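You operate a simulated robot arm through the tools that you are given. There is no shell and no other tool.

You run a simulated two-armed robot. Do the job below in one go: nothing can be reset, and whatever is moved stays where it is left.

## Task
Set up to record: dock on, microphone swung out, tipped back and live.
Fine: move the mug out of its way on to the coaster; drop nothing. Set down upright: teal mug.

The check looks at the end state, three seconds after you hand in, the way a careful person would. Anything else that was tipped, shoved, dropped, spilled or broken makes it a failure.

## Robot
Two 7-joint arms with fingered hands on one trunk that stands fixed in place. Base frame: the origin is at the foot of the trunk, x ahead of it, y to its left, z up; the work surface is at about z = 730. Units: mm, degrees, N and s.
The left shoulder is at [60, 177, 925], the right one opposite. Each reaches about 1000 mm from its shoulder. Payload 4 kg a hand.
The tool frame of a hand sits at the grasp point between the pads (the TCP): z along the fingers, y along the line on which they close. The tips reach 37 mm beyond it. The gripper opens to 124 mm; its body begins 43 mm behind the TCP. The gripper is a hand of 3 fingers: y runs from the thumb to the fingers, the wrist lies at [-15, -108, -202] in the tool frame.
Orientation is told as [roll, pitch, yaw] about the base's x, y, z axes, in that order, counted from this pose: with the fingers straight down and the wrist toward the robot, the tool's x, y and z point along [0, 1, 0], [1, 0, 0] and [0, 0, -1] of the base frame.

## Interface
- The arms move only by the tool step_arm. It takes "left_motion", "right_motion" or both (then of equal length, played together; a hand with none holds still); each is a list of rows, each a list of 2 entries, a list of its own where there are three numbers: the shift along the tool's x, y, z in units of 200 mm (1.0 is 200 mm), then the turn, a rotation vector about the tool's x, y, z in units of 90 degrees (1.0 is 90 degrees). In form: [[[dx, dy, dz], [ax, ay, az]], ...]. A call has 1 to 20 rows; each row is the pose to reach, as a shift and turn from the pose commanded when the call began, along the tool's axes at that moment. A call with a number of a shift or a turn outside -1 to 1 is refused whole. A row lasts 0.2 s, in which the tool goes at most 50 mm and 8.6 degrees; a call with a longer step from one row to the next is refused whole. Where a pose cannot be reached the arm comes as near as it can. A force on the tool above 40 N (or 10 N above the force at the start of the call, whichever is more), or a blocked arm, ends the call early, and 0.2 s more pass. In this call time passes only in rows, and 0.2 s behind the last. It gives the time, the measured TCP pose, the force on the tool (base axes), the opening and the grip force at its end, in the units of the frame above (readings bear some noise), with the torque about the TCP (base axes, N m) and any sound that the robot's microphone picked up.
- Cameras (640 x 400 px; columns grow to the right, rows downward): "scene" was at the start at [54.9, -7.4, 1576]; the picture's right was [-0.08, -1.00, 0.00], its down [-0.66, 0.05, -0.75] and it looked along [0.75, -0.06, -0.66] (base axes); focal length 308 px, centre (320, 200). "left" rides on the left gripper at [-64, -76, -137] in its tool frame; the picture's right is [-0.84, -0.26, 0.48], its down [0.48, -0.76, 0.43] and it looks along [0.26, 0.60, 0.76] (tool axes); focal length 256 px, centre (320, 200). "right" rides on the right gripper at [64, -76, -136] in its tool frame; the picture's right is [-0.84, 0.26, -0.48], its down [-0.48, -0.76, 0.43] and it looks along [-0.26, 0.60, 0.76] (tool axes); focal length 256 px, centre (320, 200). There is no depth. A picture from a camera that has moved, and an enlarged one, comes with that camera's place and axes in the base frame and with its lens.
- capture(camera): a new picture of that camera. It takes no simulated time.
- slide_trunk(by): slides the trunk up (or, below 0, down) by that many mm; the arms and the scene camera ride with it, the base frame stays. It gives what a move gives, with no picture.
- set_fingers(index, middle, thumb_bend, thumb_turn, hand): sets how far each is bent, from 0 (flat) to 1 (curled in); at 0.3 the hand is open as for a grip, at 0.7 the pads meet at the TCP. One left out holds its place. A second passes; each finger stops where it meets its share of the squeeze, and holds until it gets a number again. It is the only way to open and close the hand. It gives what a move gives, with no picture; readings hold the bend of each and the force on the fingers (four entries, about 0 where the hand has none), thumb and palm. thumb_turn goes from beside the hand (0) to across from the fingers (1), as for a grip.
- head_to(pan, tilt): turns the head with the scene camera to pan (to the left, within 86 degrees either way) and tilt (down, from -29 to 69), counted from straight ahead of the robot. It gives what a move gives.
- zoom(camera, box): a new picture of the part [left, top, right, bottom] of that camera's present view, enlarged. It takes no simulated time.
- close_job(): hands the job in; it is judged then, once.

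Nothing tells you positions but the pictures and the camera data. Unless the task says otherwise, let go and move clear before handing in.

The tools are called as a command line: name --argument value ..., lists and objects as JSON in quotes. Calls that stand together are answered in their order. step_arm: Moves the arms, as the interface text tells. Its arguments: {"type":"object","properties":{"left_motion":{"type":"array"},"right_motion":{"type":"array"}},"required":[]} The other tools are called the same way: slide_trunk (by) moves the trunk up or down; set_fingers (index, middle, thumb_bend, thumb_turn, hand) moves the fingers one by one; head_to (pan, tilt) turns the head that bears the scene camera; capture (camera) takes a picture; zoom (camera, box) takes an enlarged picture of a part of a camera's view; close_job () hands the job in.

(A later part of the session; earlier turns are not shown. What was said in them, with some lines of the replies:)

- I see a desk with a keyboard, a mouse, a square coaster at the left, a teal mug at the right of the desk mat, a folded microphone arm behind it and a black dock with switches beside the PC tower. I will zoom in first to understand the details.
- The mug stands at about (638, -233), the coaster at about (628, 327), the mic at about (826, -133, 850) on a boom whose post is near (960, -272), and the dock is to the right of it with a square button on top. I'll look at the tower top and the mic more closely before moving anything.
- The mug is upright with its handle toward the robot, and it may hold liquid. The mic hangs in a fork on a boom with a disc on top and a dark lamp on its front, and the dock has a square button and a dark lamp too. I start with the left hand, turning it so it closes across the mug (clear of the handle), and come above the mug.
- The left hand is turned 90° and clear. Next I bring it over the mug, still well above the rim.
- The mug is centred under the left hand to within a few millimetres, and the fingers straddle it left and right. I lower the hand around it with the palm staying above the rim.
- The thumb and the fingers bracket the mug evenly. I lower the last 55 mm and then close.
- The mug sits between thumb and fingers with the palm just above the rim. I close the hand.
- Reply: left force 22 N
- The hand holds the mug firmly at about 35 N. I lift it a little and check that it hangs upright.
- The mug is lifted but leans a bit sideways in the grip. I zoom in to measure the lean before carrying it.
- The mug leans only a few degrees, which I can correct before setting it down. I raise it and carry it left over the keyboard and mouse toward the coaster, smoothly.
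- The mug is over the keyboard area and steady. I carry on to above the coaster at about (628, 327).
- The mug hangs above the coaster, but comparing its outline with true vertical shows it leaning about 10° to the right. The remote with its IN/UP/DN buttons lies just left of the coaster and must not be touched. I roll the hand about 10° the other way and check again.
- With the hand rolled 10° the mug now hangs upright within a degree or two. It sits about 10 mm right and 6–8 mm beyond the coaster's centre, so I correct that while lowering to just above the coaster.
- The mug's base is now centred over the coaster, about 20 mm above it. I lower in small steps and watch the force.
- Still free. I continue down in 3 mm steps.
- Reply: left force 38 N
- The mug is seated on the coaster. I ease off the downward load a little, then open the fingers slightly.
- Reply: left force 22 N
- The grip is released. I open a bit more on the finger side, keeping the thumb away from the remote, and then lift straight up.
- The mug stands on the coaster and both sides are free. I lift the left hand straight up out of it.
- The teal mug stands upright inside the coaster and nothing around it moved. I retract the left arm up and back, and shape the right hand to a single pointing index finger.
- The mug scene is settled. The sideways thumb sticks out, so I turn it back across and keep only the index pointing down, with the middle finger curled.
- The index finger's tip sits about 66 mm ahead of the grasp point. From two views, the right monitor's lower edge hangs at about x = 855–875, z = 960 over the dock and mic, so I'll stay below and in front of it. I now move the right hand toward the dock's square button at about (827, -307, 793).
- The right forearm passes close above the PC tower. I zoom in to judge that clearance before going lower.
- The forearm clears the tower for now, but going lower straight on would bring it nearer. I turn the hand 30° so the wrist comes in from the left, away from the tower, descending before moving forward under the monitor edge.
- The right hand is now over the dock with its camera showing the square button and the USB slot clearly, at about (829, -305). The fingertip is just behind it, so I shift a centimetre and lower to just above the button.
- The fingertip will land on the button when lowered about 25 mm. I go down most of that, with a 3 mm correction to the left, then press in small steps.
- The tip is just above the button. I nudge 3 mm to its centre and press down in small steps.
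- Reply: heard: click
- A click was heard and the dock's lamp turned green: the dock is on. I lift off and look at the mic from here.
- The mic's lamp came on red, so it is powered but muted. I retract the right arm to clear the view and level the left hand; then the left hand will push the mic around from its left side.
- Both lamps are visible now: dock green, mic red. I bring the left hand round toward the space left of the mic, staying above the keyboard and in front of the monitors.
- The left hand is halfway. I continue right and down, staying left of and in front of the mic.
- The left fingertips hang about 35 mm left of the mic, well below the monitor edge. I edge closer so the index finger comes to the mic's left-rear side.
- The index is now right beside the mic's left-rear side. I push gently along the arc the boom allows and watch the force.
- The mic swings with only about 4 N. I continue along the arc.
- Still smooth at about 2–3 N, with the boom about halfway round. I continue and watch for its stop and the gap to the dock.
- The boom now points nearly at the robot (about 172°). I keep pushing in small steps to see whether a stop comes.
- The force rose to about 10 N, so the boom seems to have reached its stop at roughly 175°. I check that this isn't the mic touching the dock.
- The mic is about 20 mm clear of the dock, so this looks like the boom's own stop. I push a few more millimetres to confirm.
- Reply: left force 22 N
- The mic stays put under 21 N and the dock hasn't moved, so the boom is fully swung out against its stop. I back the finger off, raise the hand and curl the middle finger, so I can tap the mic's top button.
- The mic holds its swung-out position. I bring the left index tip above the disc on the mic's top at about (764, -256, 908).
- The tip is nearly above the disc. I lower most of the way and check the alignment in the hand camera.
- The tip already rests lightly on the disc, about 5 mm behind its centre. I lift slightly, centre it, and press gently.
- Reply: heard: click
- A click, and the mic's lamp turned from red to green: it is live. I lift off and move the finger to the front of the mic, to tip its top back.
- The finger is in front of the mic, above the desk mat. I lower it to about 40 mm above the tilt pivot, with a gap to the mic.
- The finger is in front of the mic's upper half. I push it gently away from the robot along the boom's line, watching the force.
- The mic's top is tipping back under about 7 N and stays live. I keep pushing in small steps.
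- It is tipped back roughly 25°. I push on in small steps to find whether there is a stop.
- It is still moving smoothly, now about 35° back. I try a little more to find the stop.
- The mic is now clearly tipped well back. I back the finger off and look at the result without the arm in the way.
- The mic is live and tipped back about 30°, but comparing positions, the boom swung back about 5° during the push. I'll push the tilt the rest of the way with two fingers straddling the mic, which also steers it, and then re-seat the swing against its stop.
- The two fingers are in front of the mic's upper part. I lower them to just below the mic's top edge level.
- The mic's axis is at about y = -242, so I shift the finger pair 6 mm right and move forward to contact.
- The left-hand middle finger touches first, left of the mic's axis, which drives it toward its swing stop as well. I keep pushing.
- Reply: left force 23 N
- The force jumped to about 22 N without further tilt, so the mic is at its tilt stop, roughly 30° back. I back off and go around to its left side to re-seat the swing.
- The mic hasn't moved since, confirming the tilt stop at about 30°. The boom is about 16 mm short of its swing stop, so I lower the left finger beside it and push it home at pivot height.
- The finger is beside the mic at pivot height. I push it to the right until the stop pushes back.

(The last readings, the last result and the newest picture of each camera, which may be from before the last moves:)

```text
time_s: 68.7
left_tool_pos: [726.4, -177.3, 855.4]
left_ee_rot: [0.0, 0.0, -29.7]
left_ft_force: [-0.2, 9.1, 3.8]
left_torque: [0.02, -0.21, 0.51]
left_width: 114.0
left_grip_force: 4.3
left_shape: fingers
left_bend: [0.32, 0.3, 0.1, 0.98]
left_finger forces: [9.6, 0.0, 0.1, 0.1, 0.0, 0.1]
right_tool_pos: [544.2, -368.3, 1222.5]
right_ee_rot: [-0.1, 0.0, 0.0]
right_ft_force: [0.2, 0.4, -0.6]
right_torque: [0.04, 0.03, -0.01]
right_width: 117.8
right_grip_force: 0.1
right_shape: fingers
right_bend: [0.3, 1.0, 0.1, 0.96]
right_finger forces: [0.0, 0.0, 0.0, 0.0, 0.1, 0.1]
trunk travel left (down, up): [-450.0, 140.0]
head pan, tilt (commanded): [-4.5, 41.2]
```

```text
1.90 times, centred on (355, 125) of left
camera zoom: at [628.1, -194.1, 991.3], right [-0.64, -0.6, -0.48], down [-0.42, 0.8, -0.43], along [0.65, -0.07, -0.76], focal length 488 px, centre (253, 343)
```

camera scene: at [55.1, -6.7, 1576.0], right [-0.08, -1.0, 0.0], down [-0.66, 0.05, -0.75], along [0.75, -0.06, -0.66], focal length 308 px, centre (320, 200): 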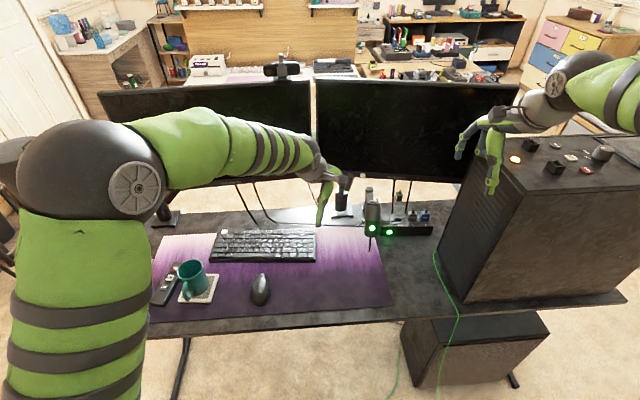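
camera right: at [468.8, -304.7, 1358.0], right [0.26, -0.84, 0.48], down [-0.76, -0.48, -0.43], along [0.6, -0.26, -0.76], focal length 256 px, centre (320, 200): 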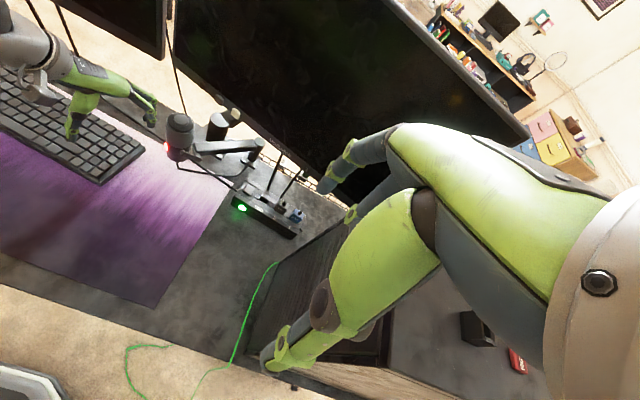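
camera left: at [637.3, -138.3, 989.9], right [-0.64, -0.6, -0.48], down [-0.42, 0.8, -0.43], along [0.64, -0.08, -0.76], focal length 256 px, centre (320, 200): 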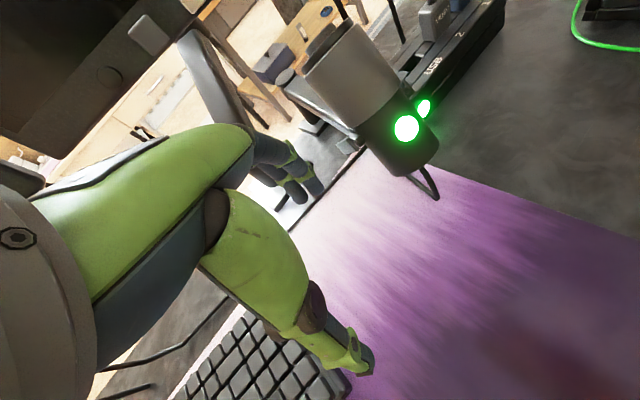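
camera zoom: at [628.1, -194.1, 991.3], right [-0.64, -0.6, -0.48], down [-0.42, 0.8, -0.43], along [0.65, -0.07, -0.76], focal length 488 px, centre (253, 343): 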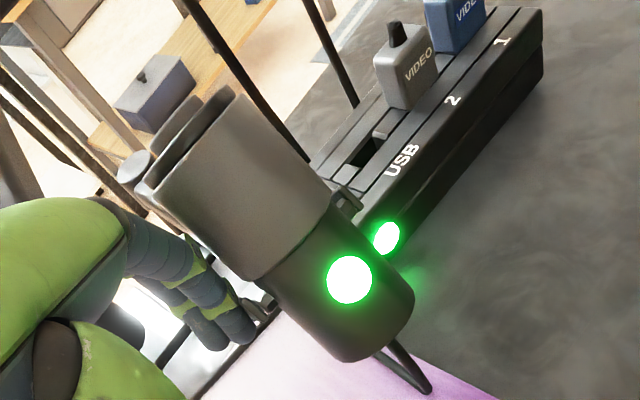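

It met the stop again, and the tilt stayed. I push a hair more to seat it, then withdraw the finger and back away upward.

step_arm --left_motion '[[[-0.01, 0.006, 0], [0, 0, 0]], [[-0.018, 0.01, 0], [0, 0, 0]]]'

step_arm --left_motion '[[[0.04, -0.02, 0], [0, 0, 0]], [[0.1, -0.06, -0.01], [0, 0, 0]], [[0.15, -0.12, -0.1], [0, 0, 0]], [[0.2, -0.2, -0.25], [0, 0, 0]], [[0.28, -0.3, -0.42], [0, 0, 0]], [[0.38, -0.4, -0.58], [0, 0, 0]], [[0.5, -0.5, -0.73], [0, 0, 0]], [[0.62, -0.6, -0.85], [0, 0, 0]]]'

zoom --camera "right" --box '[150, 100, 270, 220]'

zoom --camera "scene" --box '[330, 160, 430, 250]'

capture --camera "scene"

```text
time_s: 69.3
left_tool_pos: [724.8, -180.8, 856.5]
left_ee_rot: [0.1, 0.0, -29.8]
left_ft_force: [2.8, 17.2, 5.3]
left_torque: [0.13, -0.33, 1.09]
left_width: 111.8
left_grip_force: 9.8
left_shape: fingers
left_bend: [0.33, 0.3, 0.1, 0.98]
left_finger forces: [19.6, 0.1, 0.1, 0.0, 0.1, 0.0]
right_tool_pos: [544.0, -368.1, 1223.2]
right_ee_rot: [-0.1, -0.1, 0.0]
right_ft_force: [0.0, 0.4, 0.5]
right_torque: [0.03, 0.0, -0.01]
right_width: 117.8
right_grip_force: 0.0
right_shape: fingers
right_bend: [0.3, 1.0, 0.1, 0.96]
right_finger forces: [0.0, 0.1, 0.0, 0.1, 0.0, 0.0]
trunk travel left (down, up): [-450.0, 140.0]
head pan, tilt (commanded): [-4.5, 41.2]
```

```text
time_s: 71.1
left_tool_pos: [683.0, -14.9, 1024.3]
left_ee_rot: [0.0, 0.0, -30.0]
left_ft_force: [-0.2, 0.2, 0.2]
left_torque: [-0.04, 0.01, 0.0]
left_width: 117.6
left_grip_force: 0.0
left_shape: fingers
left_bend: [0.3, 0.3, 0.1, 0.98]
left_finger forces: [0.0, 0.1, 0.0, 0.1, 0.1, 0.1]
right_tool_pos: [544.7, -367.8, 1222.4]
right_ee_rot: [0.1, 0.1, 0.0]
right_ft_force: [-0.3, 0.0, -0.6]
right_torque: [0.01, -0.01, 0.01]
right_width: 118.1
right_grip_force: 0.0
right_shape: fingers
right_bend: [0.3, 1.0, 0.1, 0.96]
right_finger forces: [0.0, 0.1, 0.0, 0.1, 0.0, 0.0]
trunk travel left (down, up): [-450.0, 140.0]
head pan, tilt (commanded): [-4.5, 41.2]
```

```text
3.33 times, centred on (210, 160) of right
camera zoom: at [468.2, -304.1, 1358.3], right [0.26, -0.84, 0.48], down [-0.76, -0.48, -0.43], along [0.6, -0.26, -0.76], focal length 853 px, centre (687, 333)
```

zoom: 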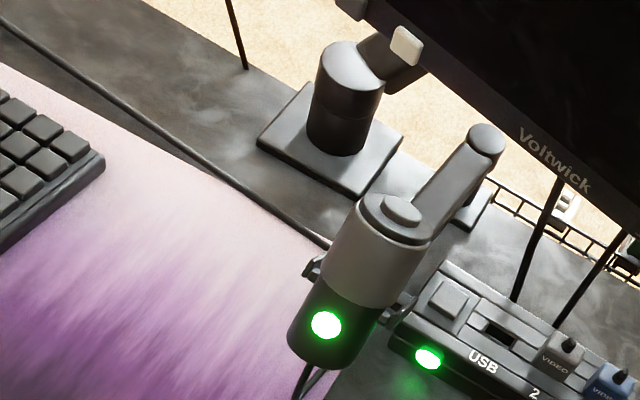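

```text
4.44 times, centred on (380, 205) of scene
camera zoom: at [54.7, -6.8, 1576.0], right [-0.08, -1.0, 0.0], down [-0.66, 0.05, -0.75], along [0.75, -0.06, -0.66], focal length 1371 px, centre (53, 178)
```

zoom: 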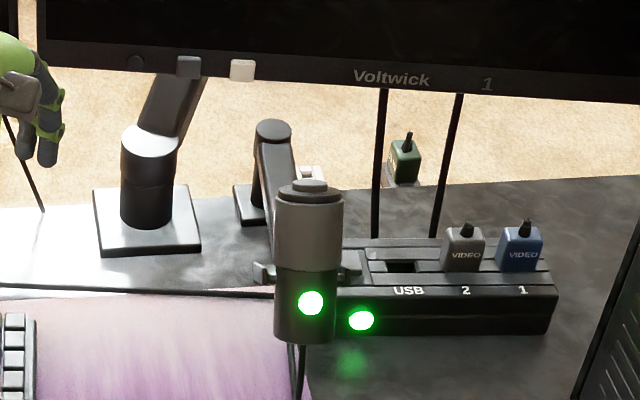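

```text
taken
camera scene: at [54.7, -6.8, 1576.0], right [-0.08, -1.0, 0.0], down [-0.66, 0.05, -0.75], along [0.75, -0.06, -0.66], focal length 308 px, centre (320, 200)
```

scene: 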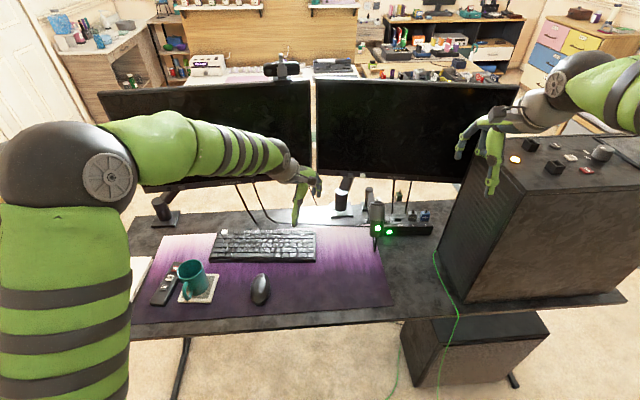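

The mic is back at its swing stop, tipped back and green, and the dock is green. I retract the left arm fully and do a final check of everything.

step_arm --left_motion '[[[0.06, -0.12, -0.13], [0, 0, 0]], [[0.125, -0.24, -0.26], [0, 0, 0]], [[0.19, -0.36, -0.38], [0, 0, 0]], [[0.255, -0.48, -0.5], [0, 0, 0]], [[0.32, -0.6, -0.63], [0, 0, 0]], [[0.385, -0.72, -0.75], [0, 0, 0]], [[0.45, -0.84, -0.88], [0, 0, 0]], [[0.509, -0.958, -1.0], [0, 0, 0]]]'

step_arm --left_motion '[[[0.1, -0.06, 0], [0, 0, 0]], [[0.25, -0.15, 0], [0, 0, 0]], [[0.4, -0.24, 0], [0, 0, 0]], [[0.55, -0.33, 0], [0, 0, 0]], [[0.7, -0.42, 0], [0, 0, 0]]]'

capture --camera "scene"

zoom --camera "scene" --box '[80, 220, 320, 330]'

zoom --camera "scene" --box '[310, 160, 450, 250]'

zoom --camera "scene" --box '[160, 230, 230, 310]'

capture --camera "left"

```text
time_s: 72.9
left_tool_pos: [564.8, 168.5, 1226.4]
left_ee_rot: [0.0, 0.1, -29.9]
left_ft_force: [-0.1, -0.5, -0.1]
left_torque: [-0.01, -0.02, 0.01]
left_width: 117.4
left_grip_force: 0.2
left_shape: fingers
left_bend: [0.3, 0.3, 0.1, 0.98]
left_finger forces: [0.1, 0.0, 0.0, 0.0, 0.1, 0.0]
right_tool_pos: [542.5, -369.2, 1222.8]
right_ee_rot: [0.0, -0.1, 0.1]
right_ft_force: [-0.3, -0.1, 0.4]
right_torque: [0.02, -0.01, 0.0]
right_width: 117.9
right_grip_force: 0.1
right_shape: fingers
right_bend: [0.3, 1.0, 0.1, 0.96]
right_finger forces: [0.0, 0.1, 0.0, 0.1, 0.0, 0.1]
trunk travel left (down, up): [-450.0, 140.0]
head pan, tilt (commanded): [-4.5, 41.2]
```

```text
time_s: 74.1
left_tool_pos: [565.1, 331.6, 1226.3]
left_ee_rot: [0.0, 0.0, -29.8]
left_ft_force: [0.1, 0.7, 1.5]
left_torque: [-0.02, 0.02, -0.01]
left_width: 117.1
left_grip_force: 0.0
left_shape: fingers
left_bend: [0.3, 0.3, 0.1, 0.98]
left_finger forces: [0.0, 0.0, 0.0, 0.1, 0.1, 0.0]
right_tool_pos: [543.1, -367.8, 1222.6]
right_ee_rot: [0.0, 0.0, 0.0]
right_ft_force: [0.1, -0.5, 0.0]
right_torque: [0.0, -0.01, 0.02]
right_width: 118.1
right_grip_force: 0.1
right_shape: fingers
right_bend: [0.3, 1.0, 0.1, 0.96]
right_finger forces: [0.1, 0.0, 0.0, 0.0, 0.1, 0.0]
trunk travel left (down, up): [-450.0, 140.0]
head pan, tilt (commanded): [-4.5, 41.2]
```

```text
taken
camera scene: at [55.0, -6.9, 1576.0], right [-0.08, -1.0, 0.0], down [-0.66, 0.05, -0.75], along [0.75, -0.06, -0.66], focal length 308 px, centre (320, 200)
```

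scene: 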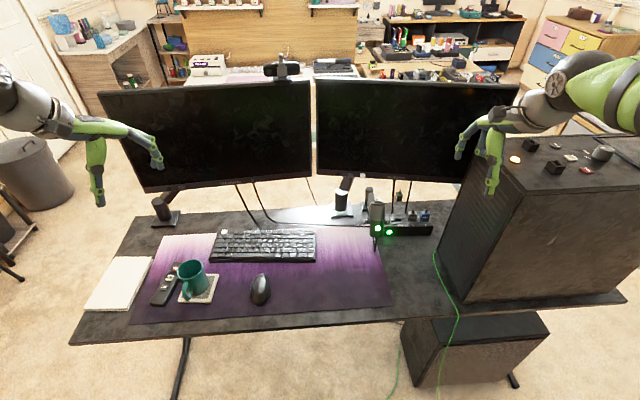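

```text
2.67 times, centred on (200, 275) of scene
camera zoom: at [55.0, -6.9, 1576.0], right [-0.08, -1.0, 0.0], down [-0.66, 0.05, -0.75], along [0.75, -0.06, -0.66], focal length 822 px, centre (640, 0)
```

zoom: 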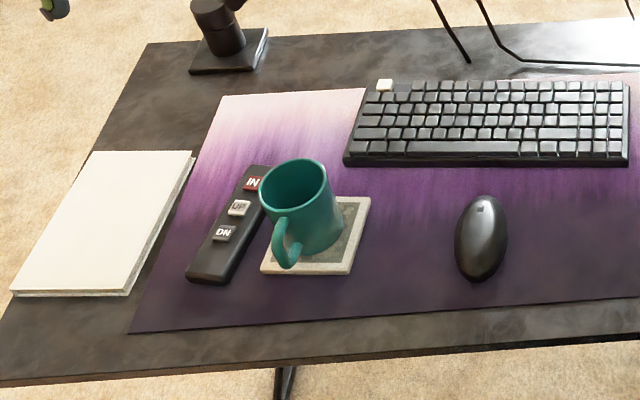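

```text
4.44 times, centred on (380, 205) of scene
camera zoom: at [55.0, -6.9, 1576.0], right [-0.08, -1.0, 0.0], down [-0.66, 0.05, -0.75], along [0.75, -0.06, -0.66], focal length 1371 px, centre (53, 178)
```

zoom: 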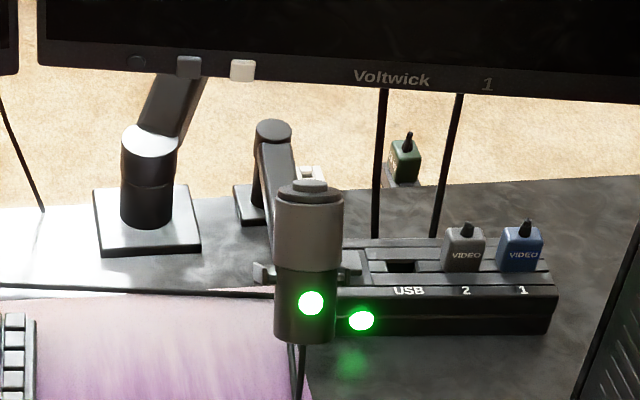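

```text
5.00 times, centred on (195, 270) of scene
camera zoom: at [55.0, -6.9, 1576.0], right [-0.08, -1.0, 0.0], down [-0.66, 0.05, -0.75], along [0.75, -0.06, -0.66], focal length 1542 px, centre (945, -150)
```

zoom: 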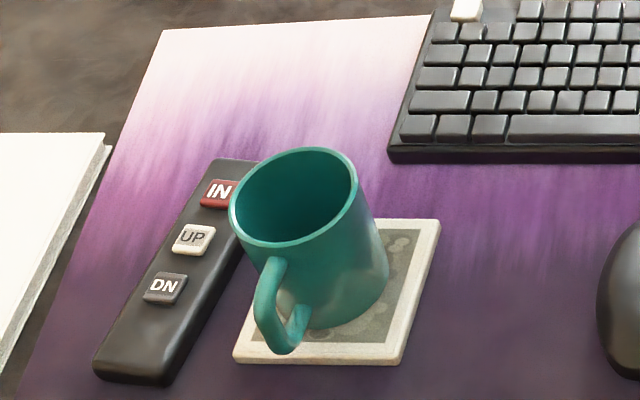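

```text
taken
camera left: at [467.4, 315.7, 1361.1], right [-0.64, -0.6, -0.48], down [-0.42, 0.8, -0.44], along [0.64, -0.08, -0.76], focal length 256 px, centre (320, 200)
```

left: 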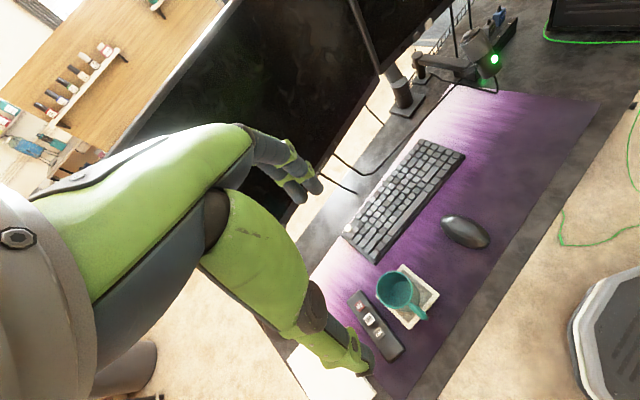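

The mug is upright on the coaster, and the keyboard, mouse, remote and papers are unchanged. I take a last side look at the mic's tilt and swing from the left camera.

zoom --camera "left" --box '[400, 0, 540, 110]'

zoom --camera "right" --box '[150, 90, 330, 250]'

```text
3.64 times, centred on (470, 55) of left
camera zoom: at [467.4, 315.7, 1361.1], right [-0.64, -0.6, -0.48], down [-0.42, 0.8, -0.44], along [0.64, -0.08, -0.76], focal length 931 px, centre (-226, 727)
```

zoom: 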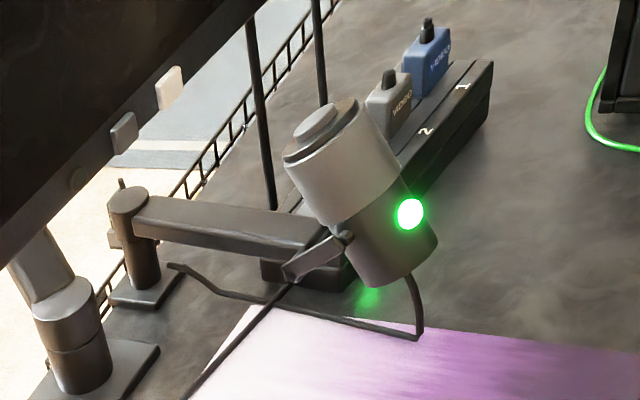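

```text
2.50 times, centred on (240, 170) of right
camera zoom: at [468.6, -304.1, 1358.2], right [0.26, -0.84, 0.48], down [-0.76, -0.48, -0.43], along [0.6, -0.26, -0.76], focal length 640 px, centre (520, 275)
```

zoom: 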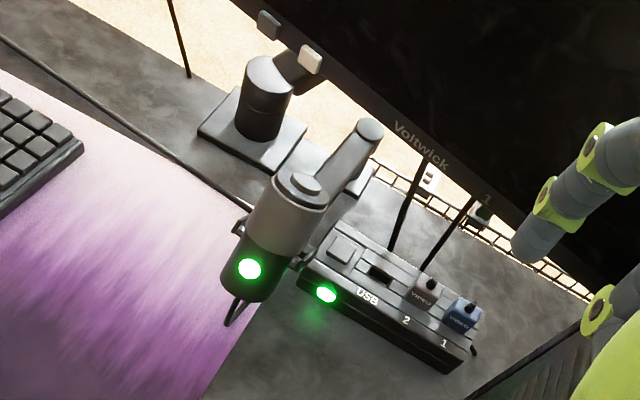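

The side view shows the mic swung out over the mat, tipped back about 30° and green. The dock lamp is green, the teal mug stands upright on the coaster and both arms are clear, so I hand in.

close_job

```text
The job is handed in.
```

The recording setup is done and handed in; I haven't seen the check's result.

- **Dock:** it is on. Its button clicked and its lamp turned green.
- **Microphone:** it is swung out to its stop, pointing roughly at the robot, and tipped back about 30° to its tilt stop. It is live: its lamp went from red to green. The boom swung back about 5° while I was tipping the mic, so I pushed it against its stop again.
- **Mug:** the teal mug stands upright on the coaster, with its base fully inside the edges.
- **Everything else:** the keyboard, mouse, remote and papers looked unmoved in the final pictures. I saw nothing tipped, dropped or spilled, and both arms are empty and clear.
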